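You operate a simulated robot arm through the tools that you are given. There is no shell and no other tool. Be economical: measure what you need, move in short steps, check, and stop when the job is done.

You are at the controls of a simulated robot arm. One attempt, no reset.

## Task
Take the brown carton on the top of the back belt and put it away on the bottom shelf of the corner bench. Put one of the brown shakers from the shelf of the tall table on the shelf of the narrow table. Put the paper roll on the shelf of the tall table away on the top shelf of the shelving. Push the sliding lid shut. Take the scoop from the top of the narrow table and leave it on the shelf of the tall table. Take the jug that says "52" from the top of the press bench and leave it on the top of the tipper plate. Fetch the cap from the top of the press bench and set it on top of the small board there. Put the sink plug on the shelf of the hopper bench. Take the sleeve from the shelf of the sample bench and put it on the shelf of the hopper bench. Take the wide brush from the top of the sample bench and leave it on the shelf of the hopper bench. Take the box from the top of the sample bench and leave it on the shelf of the hopper bench. Open the teal lid. Any order will do. Set down upright: brown carton, brown shaker, paper roll, jug.

The check looks at the end state, three seconds after you hand in, the way a careful person would. Anything else that was tipped, shoved, dropped, spilled or broken makes it a failure. Lids that push on must go on centred and level and be pressed home; caps that screw on are set level and turned clockwise until they are tight.

## Robot
A 7-joint arm with a fingered hand on a trunk, on a base that drives. Base frame: it is fixed to the floor where the robot stands at the start and does not move with it; the origin is under the middle of the robot, x ahead of it, y to its left, z up. Units: m, degrees, N and s.
With the tool pointing down near the work surface it reaches from about 0.48 to 0.92 m from the robot's upright axis, wherever it stands. Its first joint turns from -149.0 to 149.0 degrees. Places, roughly: bottom shelf of the corner bench [-5.2, 11.4, 0.2]; box [-0.25, 11.25, 1]; brown carton (14x5x5 cm) [0.6, 0, 1]; brown shaker [2.5, 5, 0.5]; cap (6x6x3 cm) [-0.6, 9.5, 0.8]; jug [0.5, 9.25, 0.75]; paper roll (6x6x11 cm) [2.7, 5.7, 0.6]; scoop (6x6x15 cm) [2.7, 7, 0.9]; shelf of the hopper bench [1.6, 11.3, 0.3]; shelf of the narrow table [2.6, 7.1, 0.3]; shelf of the tall table [2.6, 5.5, 0.5]; sink plug (7x7x5 cm) [-0.8, 9.5, 0.8]; sleeve [-0.5, 11, 0.5]; sliding lid [2.6, 6.8, 0.9]; small board (13x10x4 cm) [0, 9.5, 0.8]; teal lid [-6.1, 8.3, 0.6]; top of the tipper plate [0.2, 9.5, 0.9]; top shelf of the shelving [2.6, 9, 1.4]; wide brush (5x2x13 cm) [-0.5, 11.4, 0.9]. Payload 3.5 kg.
The tool frame sits at the grasp point between the pads (the TCP): z along the fingers, y along the line on which they close. The tips reach 0.03 m beyond it. Largest opening 0.104 m; the body of the gripper starts 0.035 m behind the TCP. The gripper is a hand of 4 fingers: y runs from the thumb to the fingers, the wrist lies at [-0.015, -0.11, -0.186] in the tool frame, and closing takes about 1.5 s.
Orientation is that of the tool frame in the base frame, as [roll, pitch, yaw] about the fixed x, y, z axes, in that order (R = Rz(yaw) Ry(pitch) Rx(roll)). With the fingers straight down and the wrist toward the robot, the tool's x, y and z point along [0, 1, 0], [1, 0, 0] and [0, 0, -1] of the base frame.

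## Interface
- The arm moves only by the tool move_arm. Its argument "motion" is a list of rows, each a list of 6 numbers: the shift along the base's x, y, z in m, then the turn, a rotation vector about the base's x, y, z in degrees. In form: [[dx, dy, dz, wx, wy, wz], ...]. A call has 1 to 10 rows; each row shifts and turns the commanded pose from where the row before left it. "jaw" is the closure, from 0 (fully open) to 1 (shut), set as the call begins (left out, the last holds). Rows are played at 5 a second. More than 0.05 m and 8.6 degrees between two rows, or a gripper value outside its range, and nothing of the call is played. Where a pose cannot be reached the arm comes as near as it can. A force on the tool above 40 N (or 10 N above the force at the start of the call, whichever is more), or a blocked arm, ends the call early, and 0.2 s more pass. Each finger travels about 0.045 m/s and halts on what it meets, pressing with about 24 N; the grip force reading is that of the motor and also rises with nothing between the fingers. The clock runs only during rows and for 0.2 s after the last one: add rows that do not move to give the fingers time. The reply holds the time, the measured pose of the TCP, the force on the tool along the base axes, the opening and the grip force, in the units named above and with some noise, with the torque about the TCP (base axes, N m) and any sound that the robot's microphone picked up.
- Cameras (640 x 400 px; columns grow to the right, rows downward): "scene" is now at [0.0415, 0.1548, 1.5341]; the picture's right is [-0.13, -0.99, 0.00], its down [-0.48, 0.06, -0.88] and it looks along [0.87, -0.11, -0.48] (base axes); focal length 277 px, centre (320, 200). "wrist" rides on the gripper at [0.061, -0.092, -0.13] in the tool frame; the picture's right is [-0.81, 0.28, -0.52], its down [-0.53, -0.71, 0.46] and it looks along [-0.24, 0.64, 0.72] (tool axes); focal length 275 px, centre (320, 200). There is no depth. A picture from a camera that has moved, and an enlarged one, comes with that camera's place and axes in the base frame and with its lens. The place of the scene camera against the robot may be out by one fixed shift of up to 0.018 m in any direction.
- camera(camera): a new picture of that camera. It takes no simulated time.
- lift_body(by): slides the trunk up (or, below 0, down) by that many m; the arm and the scene camera ride with it, the base frame stays. It gives what a move gives, with no picture.
- drive_base(legs): drives the robot by 1 to 6 legs, each [ahead, left, turn to the left] in m, m and degrees, along the robot's own axes; the way and the turn of a leg run together, so that a leg with both is an arc; at most 1.5 m and 180 degrees a leg. The arm and the cameras ride along, it lands a little off, and it stops where it bumps. It gives what a move gives.
- curl_fingers(index, middle, ring, thumb_bend, thumb_turn): sets how far each is bent, from 0 (flat) to 1 (curled in); at 0.3 the hand is open as for a grip, at 0.7 the pads meet at the TCP. One left out holds its place. A second passes; each finger stops where it meets its share of the squeeze, and holds until it gets a number again. A gripper value or a shape takes the hand back. It gives what a move gives, with no picture; readings hold the bend of each and the force on the fingers (four entries, about 0 where the hand has none), thumb and palm. thumb_turn goes from beside the hand (0) to across from the fingers (1), as for a grip.
- grasp_type(shape): the hand has 4 fingers and takes this shape, open, in about a second: jaw (thumb against the fingers, like two jaws); tri (thumb and two fingers); tip (a fingertip pinch); poke (one finger out to press); point (the index stretched); flat (the hand flat); cup (the hand cupped); fist (a fist). The gripper value then closes the fingers along that shape, each until it touches; the sizes above hold for jaw. It gives what a move gives, with no picture.
- turn_head(pan, tilt): turns the head with the scene camera to pan (to the left, within 155 degrees either way) and tilt (down, from -29 to 69), counted from straight ahead of the robot. It gives what a move gives.
- inspect(camera, box): a new picture of the part [left, top, right, bottom] of that camera's present view, enlarged. It takes no simulated time.
- hand_in(): hands the job in; it is judged then, once.

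Go step by step. Nothing tells you exact positions but the pictures and the camera data: compare them with the known pose of the tool, close in by small moves and look again before you grip or let go. The budget is 546 turns and 344 pictures, counting those below and the enlarged ones. Unless the task says otherwise, let go and move clear before handing in.

The tools are called after "Request:" by a JSON object that holds its "api" and its "payload". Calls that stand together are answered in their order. move_arm: Moves the arm, as the interface text tells. Its arguments: {"type":"object","properties":{"motion":{"type":"array","items":{"type":"array","items":{"type":"number"}}},"jaw":{"type":"number"}},"required":["motion"]} The other tools are called the same way: lift_body (by) slides the trunk up or down; grasp_type (shape) gives the hand a shape; curl_fingers (index, middle, ring, thumb_bend, thumb_turn) moves the fingers one by one; drive_base (legs) drives the base; turn_head (pan, tilt) turns the head that bears the scene camera; camera (camera) takes a picture; inspect (camera, box) takes an enlarged picture of a part of a camera's view; hand_in () hands the job in.

At the start:

```text
time: 0.0
ee_pos: [0.5964, 0.2658, 1.2482]
tool_rot: [-180.0, 0.0, 90.0]
contact_force: [0.3, 0.0, -0.5]
ft_torque: [-0.01, -0.01, 0.03]
opening: 0.1037
grip_force: 0.0
shape: jaw
bend: [0.3, 0.3, 0.3, 0.3, 0.98]
finger forces: [0.1, 0.0, 0.1, 0.0, 0.0, 0.0]
trunk travel left (down, up): [-0.55, 0.16]
robot x, y, heading: [0.0015, 0.0039, -0.1]
head pan, tilt: [-7.3, 28.9]
```

scene: 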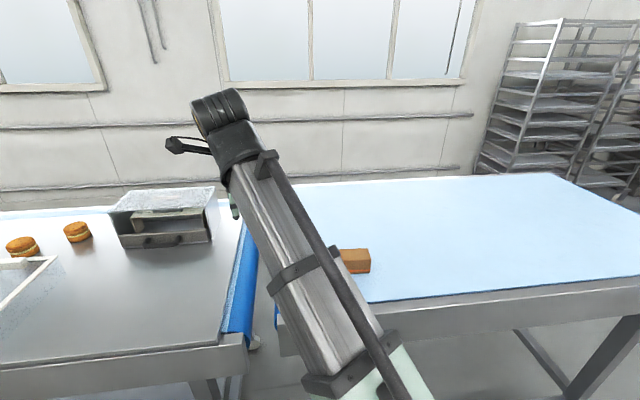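
wrist: 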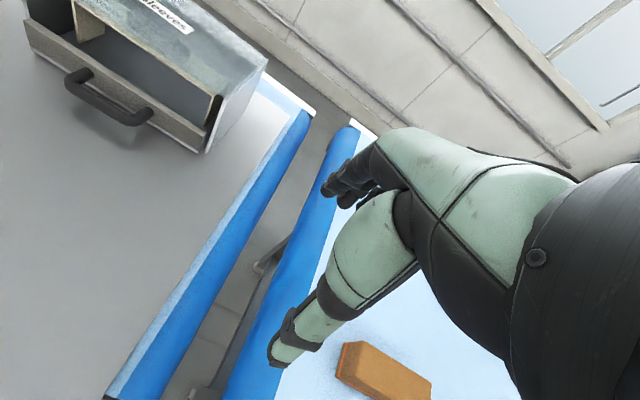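

The carton lies on the belt at about (0.62, 0, 1.0), partly behind the arm. I look closer first.

Request:
{"api": "inspect", "payload": {"camera": "wrist", "box": [240, 300, 480, 400]}}

Request:
{"api": "inspect", "payload": {"camera": "scene", "box": [260, 200, 500, 350]}}

```text
2.67 times, centred on (360, 350) of wrist
camera zoom: at [0.5046, 0.3277, 1.3779], right [0.28, -0.81, 0.52], down [-0.71, -0.53, -0.46], along [0.64, -0.24, -0.72], focal length 734 px, centre (213, -200)
```

zoom: 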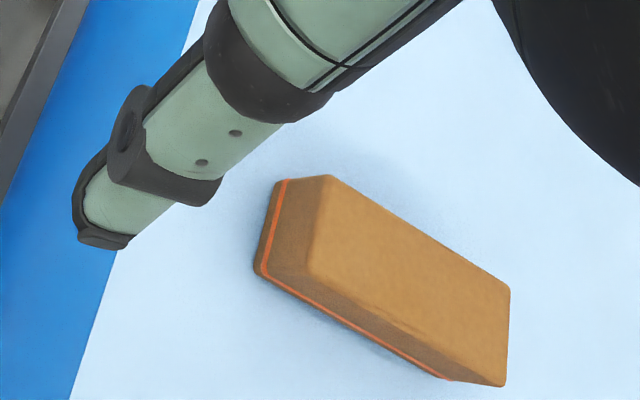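

```text
2.67 times, centred on (380, 275) of scene
camera zoom: at [0.0415, 0.1548, 1.5341], right [-0.13, -0.99, 0.0], down [-0.48, 0.06, -0.88], along [0.87, -0.11, -0.48], focal length 738 px, centre (160, 0)
```

zoom: 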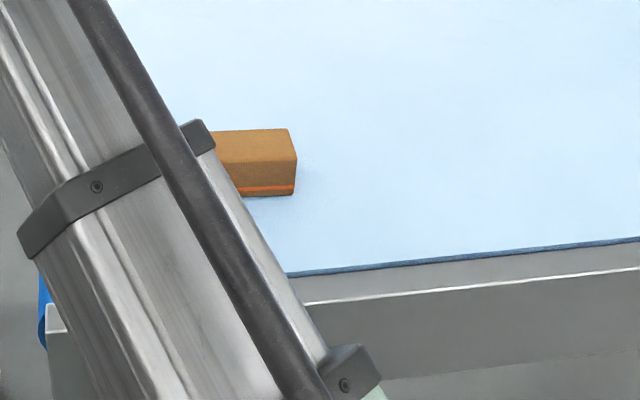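

The carton's top is about z 1.04, its centre about (0.60, 0.015), with its long side along y. Before I pick a grip, I look round to learn the layout.

Request:
{"api": "turn_head", "payload": {"pan": 75, "tilt": 12}}

Request:
{"api": "camera", "payload": {"camera": "scene"}}

Request:
{"api": "turn_head", "payload": {"pan": 130, "tilt": 12}}

Request:
{"api": "camera", "payload": {"camera": "scene"}}

```text
time: 1.6
ee_pos: [0.5961, 0.2658, 1.247]
tool_rot: [-179.9, 0.1, 90.0]
contact_force: [0.1, 1.0, 0.4]
ft_torque: [0.01, 0.01, 0.02]
opening: 0.1035
grip_force: 0.0
shape: jaw
bend: [0.3, 0.3, 0.3, 0.3, 0.98]
finger forces: [0.1, 0.0, 0.0, 0.0, 0.0, 0.0]
trunk travel left (down, up): [-0.55, 0.16]
robot x, y, heading: [-0.0007, -0.0022, 0.0]
head pan, tilt: [75.0, 12.0]
```

```text
339 pictures are left
camera scene: at [-0.0245, 0.2564, 1.5614], right [0.97, -0.26, 0.0], down [-0.05, -0.2, -0.98], along [0.25, 0.94, -0.21], focal length 277 px, centre (320, 200)
```

scene: 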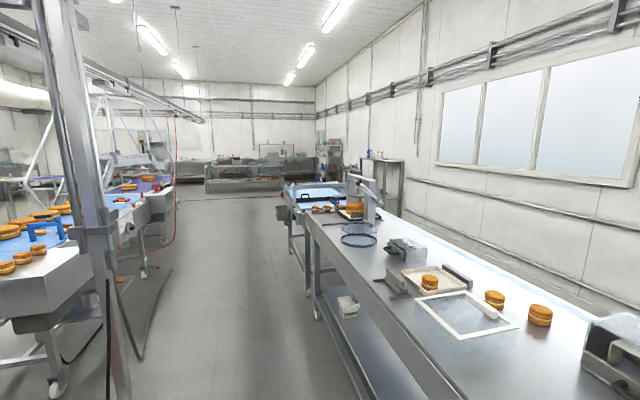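

```text
time: 2.8
ee_pos: [0.596, 0.2661, 1.2475]
tool_rot: [-180.0, 0.0, 90.0]
contact_force: [0.5, -0.2, 0.4]
ft_torque: [-0.01, 0.0, -0.01]
opening: 0.1036
grip_force: 0.0
shape: jaw
bend: [0.3, 0.3, 0.3, 0.3, 0.98]
finger forces: [0.1, 0.1, 0.1, 0.1, 0.0, 0.0]
trunk travel left (down, up): [-0.55, 0.16]
robot x, y, heading: [-0.0008, 0.0019, -0.0]
head pan, tilt: [130.0, 12.0]
```

```text
338 pictures are left
camera scene: at [-0.1085, 0.2378, 1.5614], right [0.77, 0.64, 0.0], down [0.13, -0.16, -0.98], along [-0.63, 0.75, -0.21], focal length 277 px, centre (320, 200)
```

scene: 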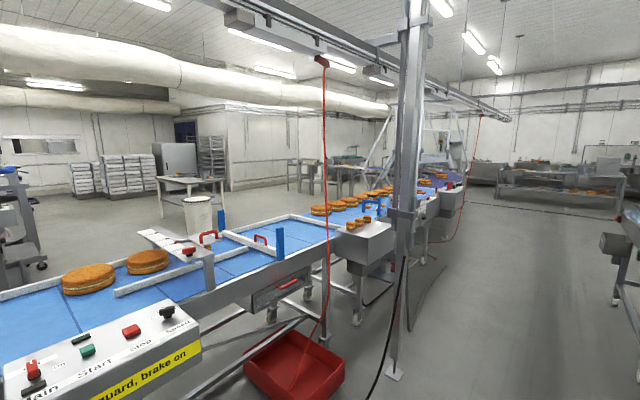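

The aisle runs along +y with x about -0.7 to 0.45. I leave the carton for later, once I've seen the corner bench, and drive up the aisle to the tall table.

Request:
{"api": "drive_base", "payload": {"legs": [[-0.1, 0, 0], [0, 0, 90], [1.5, 0, 0], [1.5, 0, 0]]}}

Request:
{"api": "turn_head", "payload": {"pan": -20, "tilt": 15}}

Request:
{"api": "camera", "payload": {"camera": "scene"}}

```text
time: 21.9
ee_pos: [-0.3064, 3.6285, 1.2472]
tool_rot: [179.9, 0.1, 179.5]
contact_force: [-0.4, 0.1, -0.1]
ft_torque: [0.01, -0.03, 0.01]
opening: 0.1037
grip_force: 0.2
shape: jaw
bend: [0.3, 0.3, 0.3, 0.3, 0.98]
finger forces: [0.0, 0.0, 0.0, 0.0, 0.0, 0.0]
trunk travel left (down, up): [-0.55, 0.16]
robot x, y, heading: [-0.0487, 3.0251, 89.4]
head pan, tilt: [130.0, 12.0]
```

```text
time: 24.3
ee_pos: [-0.304, 3.6273, 1.248]
tool_rot: [180.0, 0.1, 179.3]
contact_force: [0.3, 0.2, -1.1]
ft_torque: [0.01, 0.0, -0.02]
opening: 0.1037
grip_force: 0.1
shape: jaw
bend: [0.3, 0.3, 0.3, 0.3, 0.98]
finger forces: [0.1, 0.1, 0.1, 0.0, 0.1, 0.0]
trunk travel left (down, up): [-0.55, 0.16]
robot x, y, heading: [-0.0479, 3.0286, 89.2]
head pan, tilt: [-20.0, 15.0]
```

```text
337 pictures are left
camera scene: at [-0.1865, 3.0697, 1.5565], right [0.94, -0.35, 0.0], down [-0.09, -0.24, -0.97], along [0.34, 0.9, -0.26], focal length 277 px, centre (320, 200)
```

scene: 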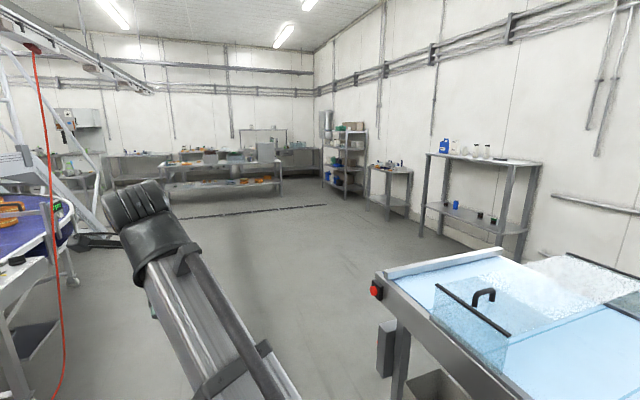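

The tall table stands at the right with items on its shelf; the belt ends at y about 4. I drive in front of the tall table and look.

Request:
{"api": "drive_base", "payload": {"legs": [[1.5, 0, 0], [0.85, 0, 0], [0, 0, -90], [1.45, 0, 0]]}}

Request:
{"api": "turn_head", "payload": {"pan": 0, "tilt": 35}}

Request:
{"api": "camera", "payload": {"camera": "scene"}}

Request:
{"api": "camera", "payload": {"camera": "wrist"}}

```text
time: 46.4
ee_pos: [2.0367, 5.5826, 1.2475]
tool_rot: [-180.0, -0.1, 88.6]
contact_force: [-0.3, -0.3, 0.5]
ft_torque: [-0.01, -0.02, 0.0]
opening: 0.1036
grip_force: 0.1
shape: jaw
bend: [0.3, 0.3, 0.3, 0.3, 0.98]
finger forces: [0.1, 0.0, 0.0, 0.1, 0.1, 0.0]
trunk travel left (down, up): [-0.55, 0.16]
robot x, y, heading: [1.4345, 5.3338, -1.6]
head pan, tilt: [-20.0, 15.0]
```

```text
time: 47.2
ee_pos: [2.0376, 5.5827, 1.2475]
tool_rot: [-180.0, -0.1, 88.5]
contact_force: [0.1, -0.4, 0.2]
ft_torque: [0.01, 0.06, 0.0]
opening: 0.1035
grip_force: 0.0
shape: jaw
bend: [0.3, 0.3, 0.3, 0.3, 0.98]
finger forces: [0.0, 0.0, 0.1, 0.1, 0.0, 0.1]
trunk travel left (down, up): [-0.55, 0.16]
robot x, y, heading: [1.4352, 5.3302, -1.6]
head pan, tilt: [0.0, 35.0]
```

```text
336 pictures are left
camera scene: at [1.478, 5.4953, 1.5246], right [-0.03, -1.0, 0.0], down [-0.57, 0.01, -0.82], along [0.82, -0.02, -0.57], focal length 277 px, centre (320, 200)
```

scene: 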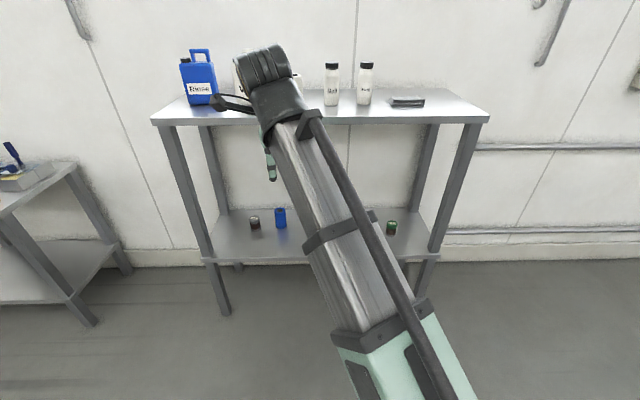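

```text
335 pictures are left
camera wrist: at [1.947, 5.6451, 1.378], right [0.25, -0.82, 0.52], down [-0.73, -0.51, -0.46], along [0.64, -0.26, -0.72], focal length 275 px, centre (320, 200)
```

wrist: 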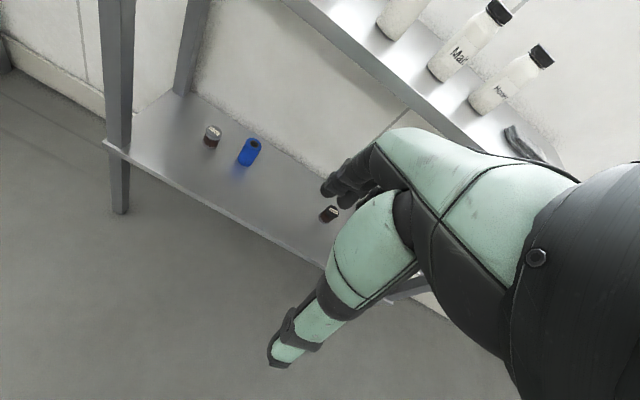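

The tall table's top is about z 1.2 and its shelf about 0.5. On the shelf stand a brown shaker, the blue roll and something at the right. I lower the trunk to look under the top.

Request:
{"api": "lift_body", "payload": {"by": -0.5}}

Request:
{"api": "turn_head", "payload": {"pan": 0, "tilt": 18}}

Request:
{"api": "camera", "payload": {"camera": "scene"}}

Request:
{"api": "camera", "payload": {"camera": "wrist"}}

```text
refused: -0.5 is not a number from -0.4 to 0.4
```

```text
time: 48.0
ee_pos: [2.0374, 5.5823, 1.2486]
tool_rot: [-179.9, -0.1, 88.6]
contact_force: [-1.0, 0.3, -0.1]
ft_torque: [0.02, -0.01, 0.0]
opening: 0.1037
grip_force: 0.0
shape: jaw
bend: [0.3, 0.3, 0.3, 0.3, 0.98]
finger forces: [0.0, 0.0, 0.0, 0.0, 0.1, 0.0]
trunk travel left (down, up): [-0.55, 0.16]
robot x, y, heading: [1.4353, 5.3306, -1.3]
head pan, tilt: [0.0, 18.0]
```

```text
334 pictures are left
camera scene: at [1.4832, 5.4952, 1.5516], right [-0.02, -1.0, 0.0], down [-0.31, 0.01, -0.95], along [0.95, -0.02, -0.31], focal length 277 px, centre (320, 200)
```

scene: 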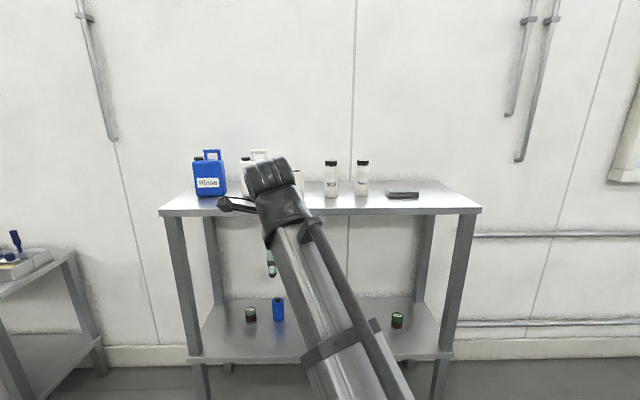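

```text
333 pictures are left
camera wrist: at [1.947, 5.6451, 1.3779], right [0.25, -0.82, 0.52], down [-0.73, -0.51, -0.46], along [0.64, -0.26, -0.72], focal length 275 px, centre (320, 200)
```

wrist: 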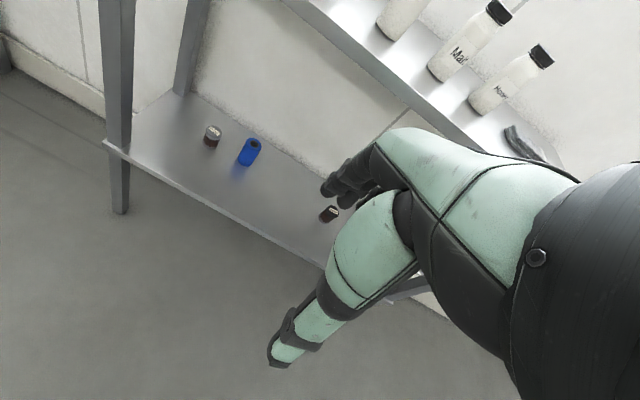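

I lower the trunk in two steps; the gap under the top is big enough for the straight-down grip.

Request:
{"api": "lift_body", "payload": {"by": -0.4}}

Request:
{"api": "lift_body", "payload": {"by": -0.1}}

Request:
{"api": "camera", "payload": {"camera": "scene"}}

Request:
{"api": "camera", "payload": {"camera": "wrist"}}

```text
time: 51.9
ee_pos: [2.0373, 5.5831, 0.8463]
tool_rot: [-179.9, 0.0, 88.6]
contact_force: [-0.1, -0.5, -0.1]
ft_torque: [-0.02, 0.0, 0.02]
opening: 0.1038
grip_force: 0.0
shape: jaw
bend: [0.3, 0.3, 0.3, 0.3, 0.98]
finger forces: [0.0, 0.0, 0.0, 0.0, 0.1, 0.0]
trunk travel left (down, up): [-0.15, 0.56]
robot x, y, heading: [1.4342, 5.331, -1.6]
head pan, tilt: [0.0, 18.0]
```

```text
time: 53.2
ee_pos: [2.0367, 5.5817, 0.7488]
tool_rot: [-180.0, -0.1, 88.6]
contact_force: [-1.3, 0.9, 0.7]
ft_torque: [0.01, -0.04, 0.03]
opening: 0.1037
grip_force: 0.1
shape: jaw
bend: [0.3, 0.3, 0.3, 0.3, 0.98]
finger forces: [0.0, 0.0, 0.1, 0.0, 0.0, 0.0]
trunk travel left (down, up): [-0.05, 0.66]
robot x, y, heading: [1.4316, 5.3301, -1.4]
head pan, tilt: [0.0, 18.0]
```

```text
332 pictures are left
camera scene: at [1.4832, 5.4952, 1.0517], right [-0.02, -1.0, 0.0], down [-0.31, 0.01, -0.95], along [0.95, -0.02, -0.31], focal length 277 px, centre (320, 200)
```

scene: 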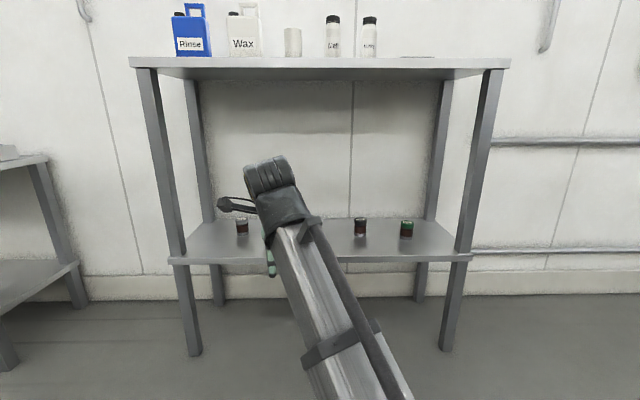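

```text
331 pictures are left
camera wrist: at [1.947, 5.6451, 0.878], right [0.25, -0.82, 0.52], down [-0.73, -0.51, -0.46], along [0.64, -0.26, -0.72], focal length 275 px, centre (320, 200)
```

wrist: 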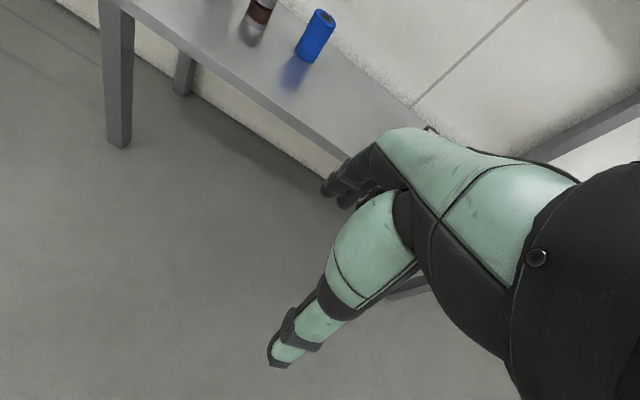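

The roll stands near (2.66, 5.69) on a shelf at z about 0.52; shakers near (2.62, 5.82), (2.61, 5.29) and (2.61, 5.09). I close in with the base so the hand slides in between shelf and top.

Request:
{"api": "drive_base", "payload": {"legs": [[0.38, 0.1, 1.5]]}}

Request:
{"api": "camera", "payload": {"camera": "wrist"}}

Request:
{"api": "camera", "payload": {"camera": "scene"}}

```text
time: 55.7
ee_pos: [2.4139, 5.6901, 0.7471]
tool_rot: [-179.9, -0.1, 89.7]
contact_force: [-0.4, 0.1, -1.2]
ft_torque: [-0.02, 0.01, -0.04]
opening: 0.1037
grip_force: 0.0
shape: jaw
bend: [0.3, 0.3, 0.3, 0.3, 0.98]
finger forces: [0.1, 0.0, 0.2, 0.0, 0.0, 0.1]
trunk travel left (down, up): [-0.05, 0.66]
robot x, y, heading: [1.8158, 5.4269, -0.2]
head pan, tilt: [0.0, 18.0]
```

```text
330 pictures are left
camera wrist: at [2.3231, 5.7516, 0.8779], right [0.27, -0.81, 0.52], down [-0.72, -0.53, -0.46], along [0.64, -0.25, -0.72], focal length 275 px, centre (320, 200)
```

wrist: 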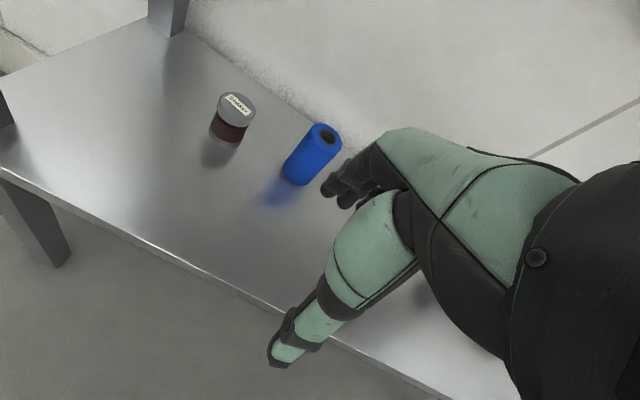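

```text
329 pictures are left
camera scene: at [1.8624, 5.5924, 1.0516], right [0.0, -1.0, 0.0], down [-0.31, 0.0, -0.95], along [0.95, 0.0, -0.31], focal length 277 px, centre (320, 200)
```

scene: 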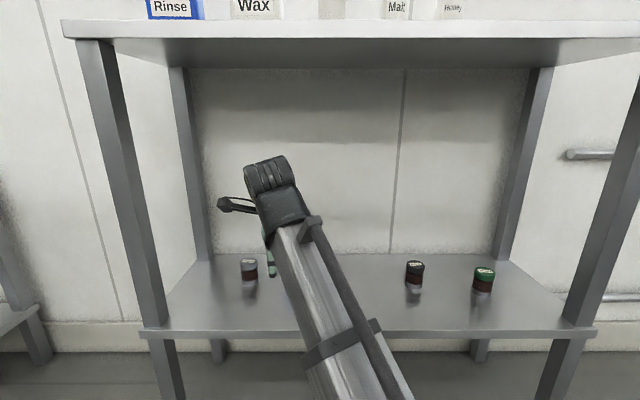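

I zoom in on the shakers to see which are brown.

Request:
{"api": "inspect", "payload": {"camera": "scene", "box": [220, 240, 520, 310]}}

Request:
{"api": "inspect", "payload": {"camera": "wrist", "box": [180, 70, 380, 200]}}

```text
2.13 times, centred on (370, 275) of scene
camera zoom: at [1.8624, 5.5924, 1.0516], right [0.0, -1.0, 0.0], down [-0.31, 0.0, -0.95], along [0.95, 0.0, -0.31], focal length 590 px, centre (213, 40)
```

zoom: 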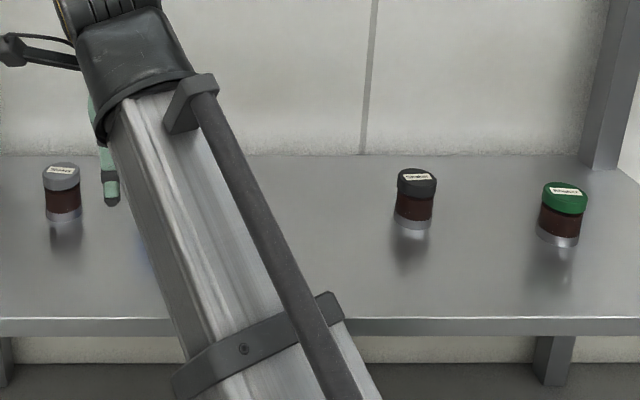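

```text
3.08 times, centred on (280, 135) of wrist
camera zoom: at [2.3231, 5.7516, 0.8779], right [0.27, -0.81, 0.52], down [-0.72, -0.53, -0.46], along [0.64, -0.25, -0.72], focal length 847 px, centre (443, 400)
```

zoom: 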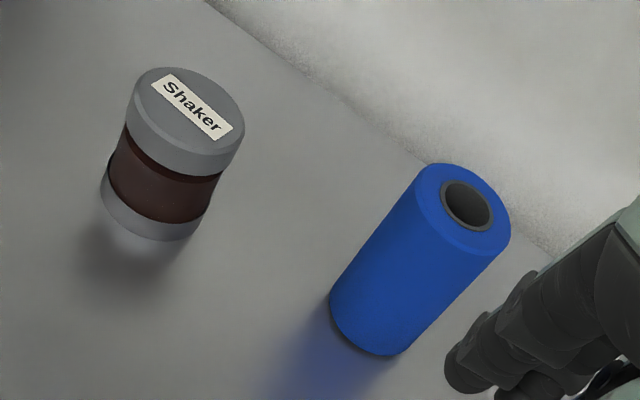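

All three shakers are brown. The roll's axis is at (2.662, 5.689), top about 0.63. I move over the roll.

Request:
{"api": "move_arm", "payload": {"motion": [[0.05, 0, 0, 0, 0, 0], [0.05, 0, 0, 0, 0, 0], [0.05, 0, 0, 0, 0, 0], [0.05, 0, 0, 0, 0, 0], [0.048, 0, 0, 0, 0, 0], [0, 0, 0, 0, 0, 0]], "jaw": 0}}

Request:
{"api": "camera", "payload": {"camera": "wrist"}}

Request:
{"api": "camera", "payload": {"camera": "scene"}}

```text
time: 57.1
ee_pos: [2.6641, 5.6871, 0.7484]
tool_rot: [-180.0, -0.1, 89.8]
contact_force: [0.6, 0.0, 0.0]
ft_torque: [0.01, -0.03, -0.01]
opening: 0.1038
grip_force: 0.1
shape: jaw
bend: [0.3, 0.3, 0.3, 0.3, 0.98]
finger forces: [0.0, 0.0, 0.0, 0.1, 0.0, 0.1]
trunk travel left (down, up): [-0.05, 0.66]
robot x, y, heading: [1.8179, 5.4221, -0.2]
head pan, tilt: [0.0, 18.0]
```

```text
326 pictures are left
camera wrist: at [2.5728, 5.7483, 0.879], right [0.27, -0.81, 0.52], down [-0.72, -0.53, -0.46], along [0.64, -0.25, -0.72], focal length 275 px, centre (320, 200)
```

wrist: 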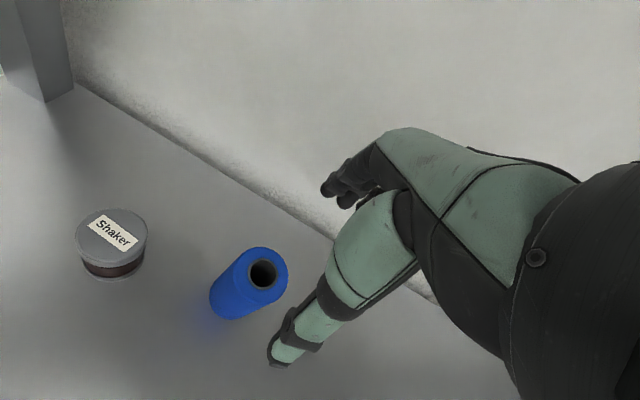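

```text
325 pictures are left
camera scene: at [1.8624, 5.5924, 1.0516], right [0.0, -1.0, 0.0], down [-0.31, 0.0, -0.95], along [0.95, 0.0, -0.31], focal length 277 px, centre (320, 200)
```

scene: 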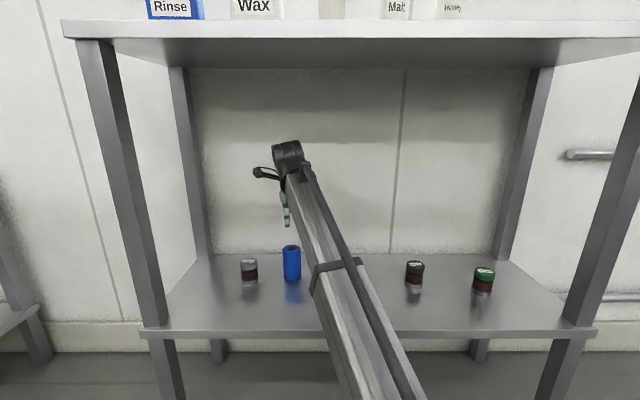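

I line up with the roll and go down in small steps.

Request:
{"api": "move_arm", "payload": {"motion": [[0.004, 0.004, -0.02, 0, 0, 0], [0, 0, -0.025, 0, 0, 0], [0, 0, -0.025, 0, 0, 0], [0, 0, 0, 0, 0, 0]]}}

Request:
{"api": "camera", "payload": {"camera": "wrist"}}

Request:
{"api": "camera", "payload": {"camera": "scene"}}

```text
time: 58.1
ee_pos: [2.6662, 5.6939, 0.6781]
tool_rot: [-179.9, 0.0, 89.8]
contact_force: [-0.5, 0.0, 0.0]
ft_torque: [-0.06, 0.0, 0.02]
opening: 0.1035
grip_force: 0.0
shape: jaw
bend: [0.3, 0.3, 0.3, 0.3, 0.98]
finger forces: [0.0, 0.0, 0.0, 0.0, 0.1, 0.1]
trunk travel left (down, up): [-0.05, 0.66]
robot x, y, heading: [1.8198, 5.4269, -0.4]
head pan, tilt: [0.0, 18.0]
```

```text
324 pictures are left
camera wrist: at [2.5758, 5.7549, 0.8072], right [0.27, -0.81, 0.52], down [-0.72, -0.53, -0.46], along [0.64, -0.25, -0.72], focal length 275 px, centre (320, 200)
```

wrist: 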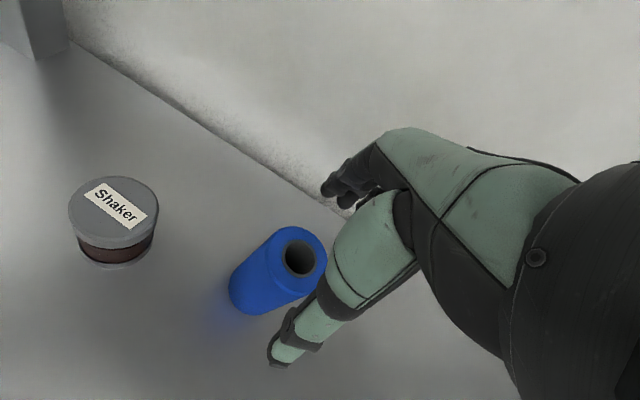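

```text
323 pictures are left
camera scene: at [1.8625, 5.5924, 1.0516], right [0.0, -1.0, 0.0], down [-0.31, 0.0, -0.95], along [0.95, 0.0, -0.31], focal length 277 px, centre (320, 200)
```

scene: 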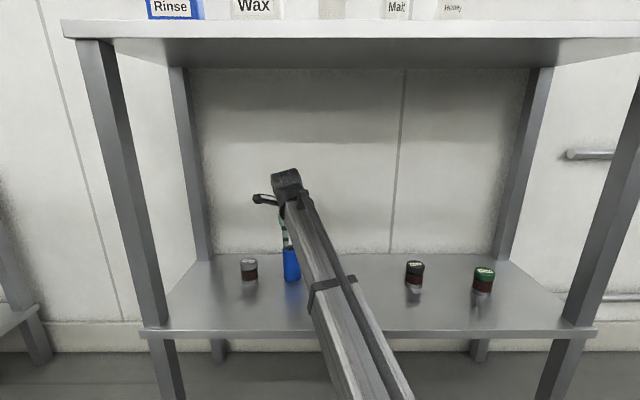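

Request:
{"api": "move_arm", "payload": {"motion": [[0.002, 0.002, -0.025, 0, 0, 0], [0, 0, -0.02, 0, 0, 0], [0, 0, -0.02, 0, 0, 0], [0, 0, 0, 0, 0, 0]]}}

Request:
{"api": "camera", "payload": {"camera": "wrist"}}

Request:
{"api": "camera", "payload": {"camera": "scene"}}

```text
time: 59.1
ee_pos: [2.6689, 5.6956, 0.6139]
tool_rot: [179.9, 0.0, 89.8]
contact_force: [-0.2, 0.8, -0.5]
ft_torque: [0.01, 0.0, -0.01]
opening: 0.104
grip_force: 0.1
shape: jaw
bend: [0.3, 0.3, 0.3, 0.3, 0.98]
finger forces: [0.1, 0.0, 0.0, 0.0, 0.0, 0.0]
trunk travel left (down, up): [-0.05, 0.66]
robot x, y, heading: [1.8164, 5.4267, -0.4]
head pan, tilt: [0.0, 18.0]
```

```text
322 pictures are left
camera wrist: at [2.5771, 5.7571, 0.7428], right [0.27, -0.81, 0.52], down [-0.72, -0.53, -0.46], along [0.64, -0.25, -0.72], focal length 275 px, centre (320, 200)
```

wrist: 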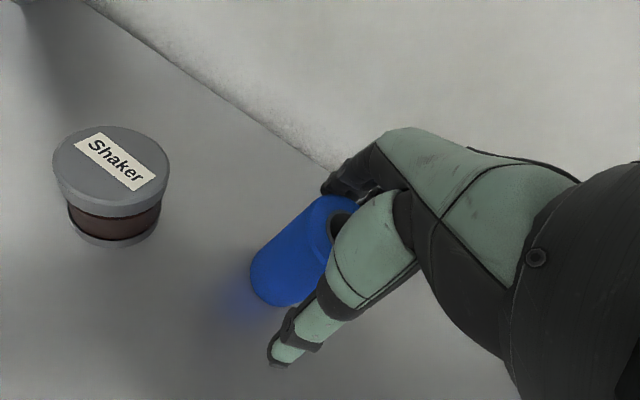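

```text
321 pictures are left
camera scene: at [1.8625, 5.5924, 1.0516], right [0.0, -1.0, 0.0], down [-0.31, 0.0, -0.95], along [0.95, 0.0, -0.31], focal length 277 px, centre (320, 200)
```

scene: 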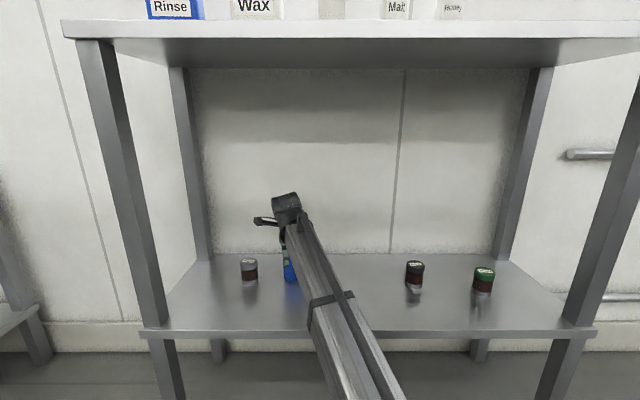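

Request:
{"api": "move_arm", "payload": {"motion": [[0, 0, 0, 0, 0, 0], [0, 0, 0, 0, 0, 0], [0, 0, 0, 0, 0, 0], [0, 0, 0, 0, 0, 0], [0, 0, 0, 0, 0, 0], [0, 0, 0, 0, 0, 0], [0, 0, 0, 0, 0, 0], [0, 0, 0, 0, 0, 0]], "jaw": 0.7}}

Request:
{"api": "move_arm", "payload": {"motion": [[0, 0, 0.02, 0, 0, 0], [0, 0, 0.025, 0, 0, 0], [0, 0, 0.025, 0, 0, 0], [0, 0, 0.03, 0, 0, 0], [0, 0, 0, 0, 0, 0]]}}

Request:
{"api": "camera", "payload": {"camera": "scene"}}

Request:
{"api": "camera", "payload": {"camera": "wrist"}}

```text
time: 60.9
ee_pos: [2.6692, 5.6957, 0.6122]
tool_rot: [179.9, 0.0, 89.7]
contact_force: [-0.1, 0.3, 0.3]
ft_torque: [-0.01, 0.01, 0.0]
opening: 0.05
grip_force: 23.8
shape: jaw
bend: [0.74, 0.44, 0.45, 0.71, 1.0]
finger forces: [11.9, 6.9, 2.8, 0.0, 21.5, 0.0]
trunk travel left (down, up): [-0.05, 0.66]
robot x, y, heading: [1.8172, 5.4245, -0.1]
head pan, tilt: [0.0, 18.0]
```

```text
time: 62.1
ee_pos: [2.6685, 5.6981, 0.7115]
tool_rot: [-179.9, 0.0, 89.8]
contact_force: [0.5, -0.1, -1.0]
ft_torque: [0.02, -0.01, -0.02]
opening: 0.0499
grip_force: 23.6
shape: jaw
bend: [0.74, 0.44, 0.45, 0.71, 1.0]
finger forces: [12.0, 6.8, 2.8, 0.0, 21.5, 0.1]
trunk travel left (down, up): [-0.05, 0.66]
robot x, y, heading: [1.821, 5.4265, -0.4]
head pan, tilt: [0.0, 18.0]
```

```text
320 pictures are left
camera scene: at [1.8626, 5.5924, 1.0516], right [0.0, -1.0, 0.0], down [-0.31, 0.0, -0.95], along [0.95, 0.0, -0.31], focal length 277 px, centre (320, 200)
```

scene: 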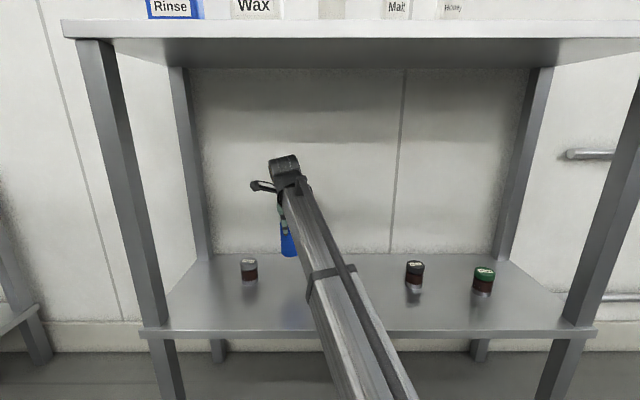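

```text
319 pictures are left
camera wrist: at [2.5767, 5.7587, 0.8421], right [0.27, -0.81, 0.52], down [-0.72, -0.53, -0.46], along [0.64, -0.25, -0.72], focal length 275 px, centre (320, 200)
```

wrist: 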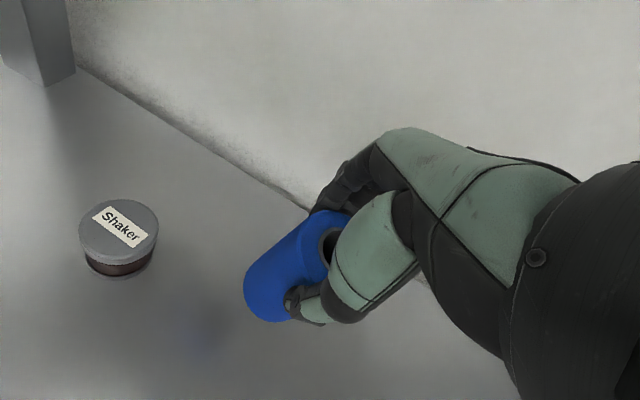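

The roll is gripped and lifted. I back out and drive sideways to the shelving.

Request:
{"api": "drive_base", "payload": {"legs": [[-0.7, 0, 0], [0, 1.5, 0], [0, 1.3, 0]]}}

Request:
{"api": "turn_head", "payload": {"pan": 20, "tilt": 0}}

Request:
{"api": "lift_body", "payload": {"by": 0.4}}

Request:
{"api": "camera", "payload": {"camera": "scene"}}

Request:
{"api": "camera", "payload": {"camera": "wrist"}}

```text
time: 79.2
ee_pos: [1.9847, 8.5303, 0.7115]
tool_rot: [179.9, -0.1, 89.4]
contact_force: [-0.4, -0.3, -0.8]
ft_torque: [0.02, 0.0, -0.01]
opening: 0.0495
grip_force: 24.6
shape: jaw
bend: [0.74, 0.44, 0.45, 0.71, 1.0]
finger forces: [11.9, 6.8, 3.0, 0.0, 21.3, 0.0]
trunk travel left (down, up): [-0.05, 0.66]
robot x, y, heading: [1.1298, 8.261, -0.6]
head pan, tilt: [0.0, 18.0]
```

```text
time: 80.1
ee_pos: [1.9835, 8.5293, 0.7108]
tool_rot: [-180.0, -0.1, 89.4]
contact_force: [0.2, 0.6, -1.5]
ft_torque: [-0.02, -0.03, -0.03]
opening: 0.0496
grip_force: 24.1
shape: jaw
bend: [0.74, 0.44, 0.45, 0.71, 1.0]
finger forces: [11.9, 6.7, 2.9, 0.1, 21.5, 0.0]
trunk travel left (down, up): [-0.05, 0.66]
robot x, y, heading: [1.1298, 8.2654, -0.8]
head pan, tilt: [20.0, 0.0]
```

```text
time: 83.9
ee_pos: [1.9842, 8.528, 1.1118]
tool_rot: [-180.0, 0.0, 89.4]
contact_force: [0.4, -0.3, -0.8]
ft_torque: [0.02, -0.02, 0.0]
opening: 0.0492
grip_force: 24.3
shape: jaw
bend: [0.74, 0.44, 0.45, 0.71, 1.0]
finger forces: [11.9, 6.7, 2.9, 0.0, 21.4, 0.0]
trunk travel left (down, up): [-0.45, 0.26]
robot x, y, heading: [1.1322, 8.2626, -0.6]
head pan, tilt: [20.0, 0.0]
```

```text
318 pictures are left
camera scene: at [1.1696, 8.461, 1.4806], right [0.33, -0.94, 0.0], down [0.0, 0.0, -1.0], along [0.94, 0.33, 0.0], focal length 277 px, centre (320, 200)
```

scene: 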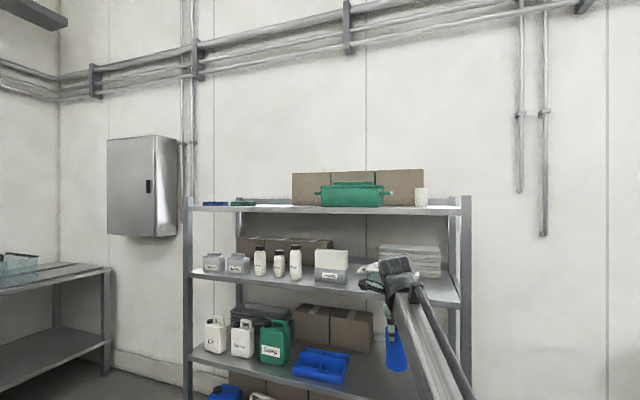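

```text
317 pictures are left
camera wrist: at [1.8933, 8.5915, 1.2419], right [0.27, -0.81, 0.52], down [-0.72, -0.52, -0.46], along [0.64, -0.25, -0.72], focal length 275 px, centre (320, 200)
```

wrist: 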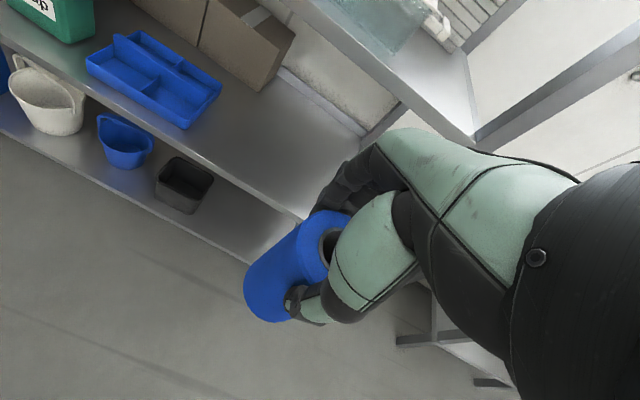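

Request:
{"api": "lift_body", "payload": {"by": 0.26}}

Request:
{"api": "turn_head", "payload": {"pan": 20, "tilt": 15}}

Request:
{"api": "camera", "payload": {"camera": "scene"}}

```text
time: 86.6
ee_pos: [1.9839, 8.5297, 1.3711]
tool_rot: [180.0, 0.0, 89.4]
contact_force: [0.0, 0.9, -0.5]
ft_torque: [-0.01, -0.03, 0.02]
opening: 0.0495
grip_force: 23.7
shape: jaw
bend: [0.74, 0.44, 0.45, 0.71, 1.0]
finger forces: [11.9, 6.7, 3.0, 0.0, 21.4, 0.0]
trunk travel left (down, up): [-0.71, 0.0]
robot x, y, heading: [1.1301, 8.2659, -0.7]
head pan, tilt: [20.0, 0.0]
```

```text
time: 87.3
ee_pos: [1.9842, 8.5295, 1.3714]
tool_rot: [-179.9, 0.0, 89.4]
contact_force: [0.6, 0.3, -1.2]
ft_torque: [0.0, -0.01, -0.03]
opening: 0.0492
grip_force: 23.4
shape: jaw
bend: [0.74, 0.44, 0.45, 0.71, 1.0]
finger forces: [11.9, 6.6, 2.9, 0.0, 21.4, 0.0]
trunk travel left (down, up): [-0.71, 0.0]
robot x, y, heading: [1.1309, 8.2613, -0.9]
head pan, tilt: [20.0, 15.0]
```

```text
316 pictures are left
camera scene: at [1.1728, 8.4622, 1.7166], right [0.33, -0.94, 0.0], down [-0.24, -0.09, -0.97], along [0.91, 0.32, -0.26], focal length 277 px, centre (320, 200)
```

scene: 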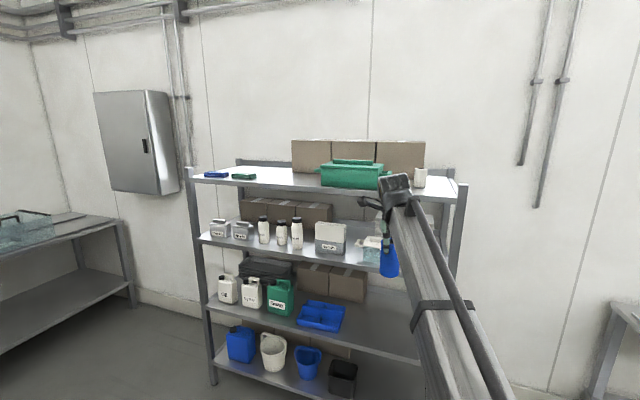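

Request:
{"api": "inspect", "payload": {"camera": "scene", "box": [170, 130, 490, 280]}}

```text
2.00 times, centred on (330, 205) of scene
camera zoom: at [1.1728, 8.4622, 1.7166], right [0.33, -0.94, 0.0], down [-0.24, -0.09, -0.97], along [0.91, 0.32, -0.26], focal length 553 px, centre (300, 190)
```

zoom: 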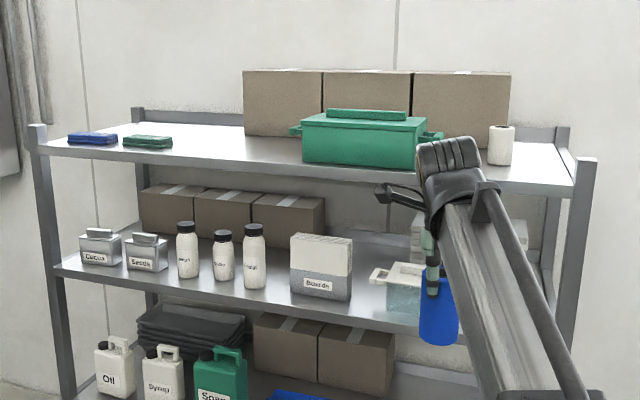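

Top shelf is about z 1.41 with its front at x 2.43. A free spot lies near (2.56, 9.2), between the green pad and the teal box. I raise the arm and then drive there.

Request:
{"api": "move_arm", "payload": {"motion": [[-0.02, 0, 0.04, 0, 0, 0], [-0.02, 0, 0.04, 0, 0, 0], [-0.02, 0, 0.04, 0, 0, 0], [-0.02, 0, 0.04, 0, 0, 0], [-0.02, 0, 0.04, 0, 0, 0], [0, 0, 0, 0, 0, 0]]}}

Request:
{"api": "drive_base", "payload": {"legs": [[0, 0.67, 0.7]]}}

Request:
{"api": "turn_head", "payload": {"pan": 8, "tilt": 15}}

Request:
{"api": "camera", "payload": {"camera": "scene"}}

```text
time: 88.8
ee_pos: [1.8853, 8.5296, 1.5706]
tool_rot: [179.9, 0.0, 89.3]
contact_force: [0.2, 0.5, -1.3]
ft_torque: [0.0, 0.0, -0.04]
opening: 0.0494
grip_force: 24.3
shape: jaw
bend: [0.74, 0.44, 0.45, 0.71, 1.0]
finger forces: [11.9, 6.6, 2.8, 0.0, 21.5, 0.0]
trunk travel left (down, up): [-0.71, 0.0]
robot x, y, heading: [1.1312, 8.2602, -0.9]
head pan, tilt: [20.0, 15.0]
```

```text
time: 91.9
ee_pos: [1.8862, 9.0567, 1.5706]
tool_rot: [179.9, 0.0, 89.7]
contact_force: [0.0, 0.8, -0.7]
ft_torque: [-0.03, 0.02, 0.0]
opening: 0.0495
grip_force: 24.4
shape: jaw
bend: [0.74, 0.44, 0.46, 0.71, 1.0]
finger forces: [12.0, 6.7, 3.1, 0.1, 21.3, 0.1]
trunk travel left (down, up): [-0.71, 0.0]
robot x, y, heading: [1.135, 8.7853, -0.0]
head pan, tilt: [20.0, 15.0]
stopped in leg 1: the robot was blocked; the commanded pose is now the measured one
```

```text
time: 92.6
ee_pos: [1.8854, 9.0547, 1.5703]
tool_rot: [179.9, 0.0, 89.8]
contact_force: [0.1, 0.0, -1.5]
ft_torque: [0.0, 0.04, 0.03]
opening: 0.0495
grip_force: 23.5
shape: jaw
bend: [0.74, 0.44, 0.46, 0.71, 1.0]
finger forces: [12.1, 6.5, 3.1, 0.0, 21.4, 0.1]
trunk travel left (down, up): [-0.71, 0.0]
robot x, y, heading: [1.1327, 8.7854, -0.3]
head pan, tilt: [8.0, 15.0]
```

```text
314 pictures are left
camera scene: at [1.1783, 8.9645, 1.7165], right [0.14, -0.99, 0.0], down [-0.26, -0.04, -0.97], along [0.96, 0.13, -0.26], focal length 277 px, centre (320, 200)
```

scene: 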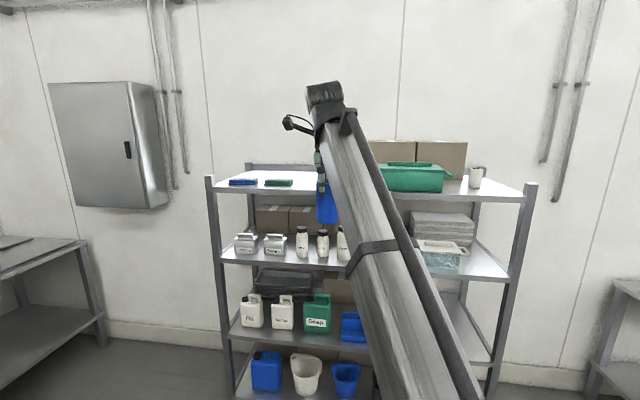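

The base bumped something on the left, so I check what it was before going on.

Request:
{"api": "turn_head", "payload": {"pan": 90, "tilt": 35}}

Request:
{"api": "camera", "payload": {"camera": "scene"}}

Request:
{"api": "turn_head", "payload": {"pan": 130, "tilt": 30}}

Request:
{"api": "camera", "payload": {"camera": "scene"}}

```text
time: 94.2
ee_pos: [1.886, 9.0552, 1.5713]
tool_rot: [179.9, 0.0, 89.7]
contact_force: [-0.7, 0.4, -1.1]
ft_torque: [-0.02, -0.02, 0.03]
opening: 0.0498
grip_force: 23.6
shape: jaw
bend: [0.74, 0.44, 0.46, 0.71, 1.0]
finger forces: [12.0, 6.6, 3.0, 0.1, 21.4, 0.0]
trunk travel left (down, up): [-0.71, 0.0]
robot x, y, heading: [1.1341, 8.7859, -0.5]
head pan, tilt: [90.0, 35.0]
```

```text
313 pictures are left
camera scene: at [1.0861, 9.0397, 1.6845], right [1.0, 0.0, 0.0], down [0.0, -0.57, -0.82], along [0.0, 0.82, -0.57], focal length 277 px, centre (320, 200)
```

scene: 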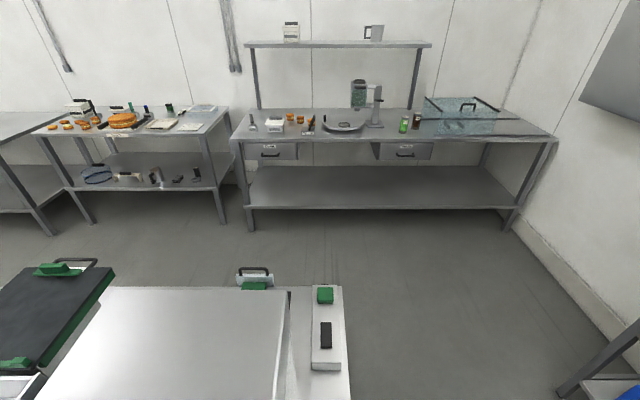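

```text
time: 95.2
ee_pos: [1.8865, 9.0546, 1.5715]
tool_rot: [179.9, 0.1, 89.6]
contact_force: [0.8, 0.6, -1.9]
ft_torque: [-0.01, 0.0, -0.06]
opening: 0.0494
grip_force: 24.2
shape: jaw
bend: [0.74, 0.44, 0.46, 0.71, 1.0]
finger forces: [11.9, 6.6, 3.2, 0.0, 21.4, 0.0]
trunk travel left (down, up): [-0.71, 0.0]
robot x, y, heading: [1.135, 8.7844, -0.4]
head pan, tilt: [130.0, 30.0]
```

```text
312 pictures are left
camera scene: at [1.0279, 9.0212, 1.6923], right [0.77, 0.64, 0.0], down [0.32, -0.38, -0.87], along [-0.55, 0.67, -0.5], focal length 277 px, centre (320, 200)
```

scene: 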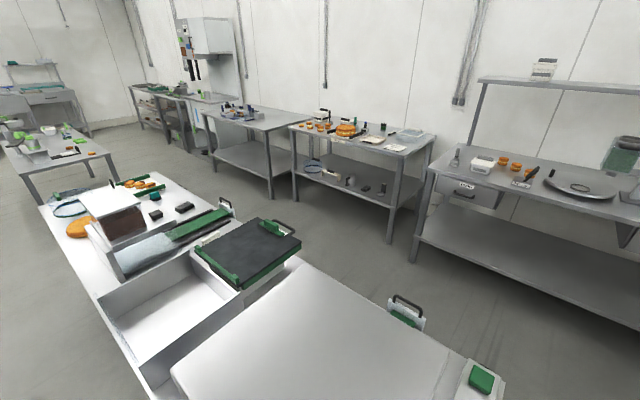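

It was the press bench edge; nothing there looks disturbed. I drive forward to the shelving and then slide left.

Request:
{"api": "drive_base", "payload": {"legs": [[0.4, 0, 0], [0, 0.14, 0]]}}

Request:
{"api": "turn_head", "payload": {"pan": 8, "tilt": 22}}

Request:
{"api": "camera", "payload": {"camera": "scene"}}

Request:
{"api": "camera", "payload": {"camera": "wrist"}}

```text
time: 98.6
ee_pos: [2.2803, 9.1994, 1.5696]
tool_rot: [179.9, 0.1, 89.9]
contact_force: [-0.4, 0.5, -0.9]
ft_torque: [-0.01, 0.02, 0.01]
opening: 0.0495
grip_force: 23.9
shape: jaw
bend: [0.74, 0.44, 0.46, 0.71, 1.0]
finger forces: [12.3, 6.7, 3.2, 0.0, 21.6, 0.0]
trunk travel left (down, up): [-0.71, 0.0]
robot x, y, heading: [1.5293, 8.9231, -0.0]
head pan, tilt: [130.0, 30.0]
```

```text
time: 100.6
ee_pos: [2.2799, 9.1966, 1.5721]
tool_rot: [179.9, 0.0, 90.0]
contact_force: [-0.5, 0.9, -1.5]
ft_torque: [0.01, 0.04, 0.0]
opening: 0.0493
grip_force: 24.0
shape: jaw
bend: [0.74, 0.44, 0.46, 0.71, 1.0]
finger forces: [12.2, 6.7, 3.1, 0.0, 21.6, 0.1]
trunk travel left (down, up): [-0.71, 0.0]
robot x, y, heading: [1.5281, 8.9245, 0.3]
head pan, tilt: [8.0, 22.0]
```

```text
311 pictures are left
camera scene: at [1.5716, 9.1029, 1.7051], right [0.14, -0.99, 0.0], down [-0.37, -0.05, -0.93], along [0.92, 0.13, -0.37], focal length 277 px, centre (320, 200)
```

scene: 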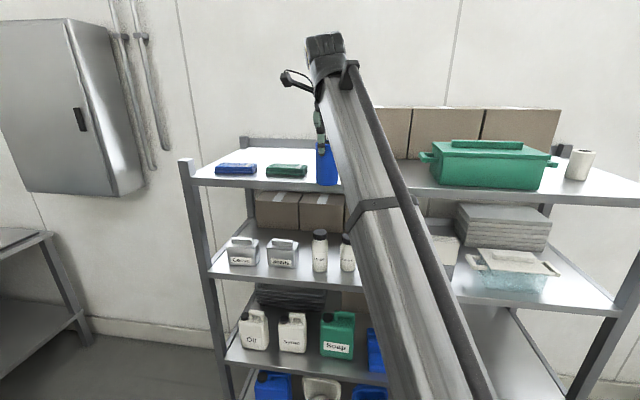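

```text
310 pictures are left
camera wrist: at [2.1881, 9.2587, 1.7015], right [0.27, -0.81, 0.52], down [-0.71, -0.53, -0.46], along [0.65, -0.24, -0.72], focal length 275 px, centre (320, 200)
```

wrist: 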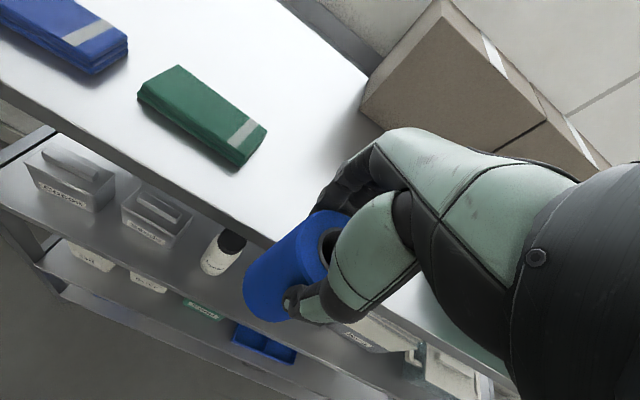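

The spot (2.48, 9.15) is clear: the green pad starts at y 9.28 and the boxes at x 2.69. I move over it and go down.

Request:
{"api": "move_arm", "payload": {"motion": [[0.05, -0.01, 0, 0, 0, 0], [0.05, -0.012, 0, 0, 0, 0], [0.05, -0.012, 0, 0, 0, 0], [0.05, -0.012, 0, 0, 0, 0], [0, 0, -0.02, 0, 0, 0], [0, 0, -0.02, 0, 0, 0], [0, 0, 0, 0, 0, 0]]}}

Request:
{"api": "camera", "payload": {"camera": "wrist"}}

Request:
{"api": "camera", "payload": {"camera": "scene"}}

```text
refused: row 1 steps farther than a row can; nothing moved
```

```text
309 pictures are left
camera wrist: at [2.1881, 9.2587, 1.7015], right [0.27, -0.81, 0.52], down [-0.71, -0.53, -0.46], along [0.65, -0.24, -0.72], focal length 275 px, centre (320, 200)
```

wrist: 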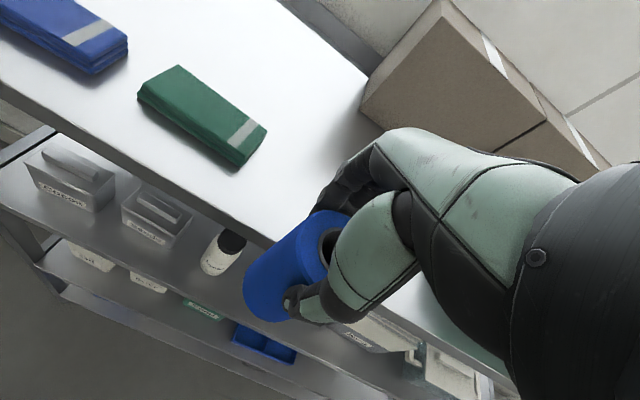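

```text
308 pictures are left
camera scene: at [1.5716, 9.1029, 1.7051], right [0.14, -0.99, 0.0], down [-0.37, -0.05, -0.93], along [0.92, 0.13, -0.37], focal length 277 px, centre (320, 200)
```

scene: 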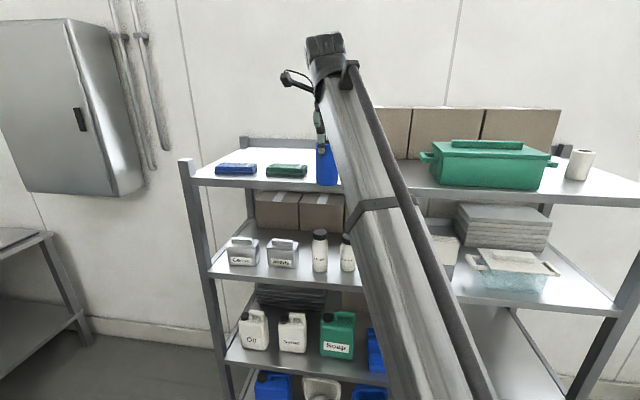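

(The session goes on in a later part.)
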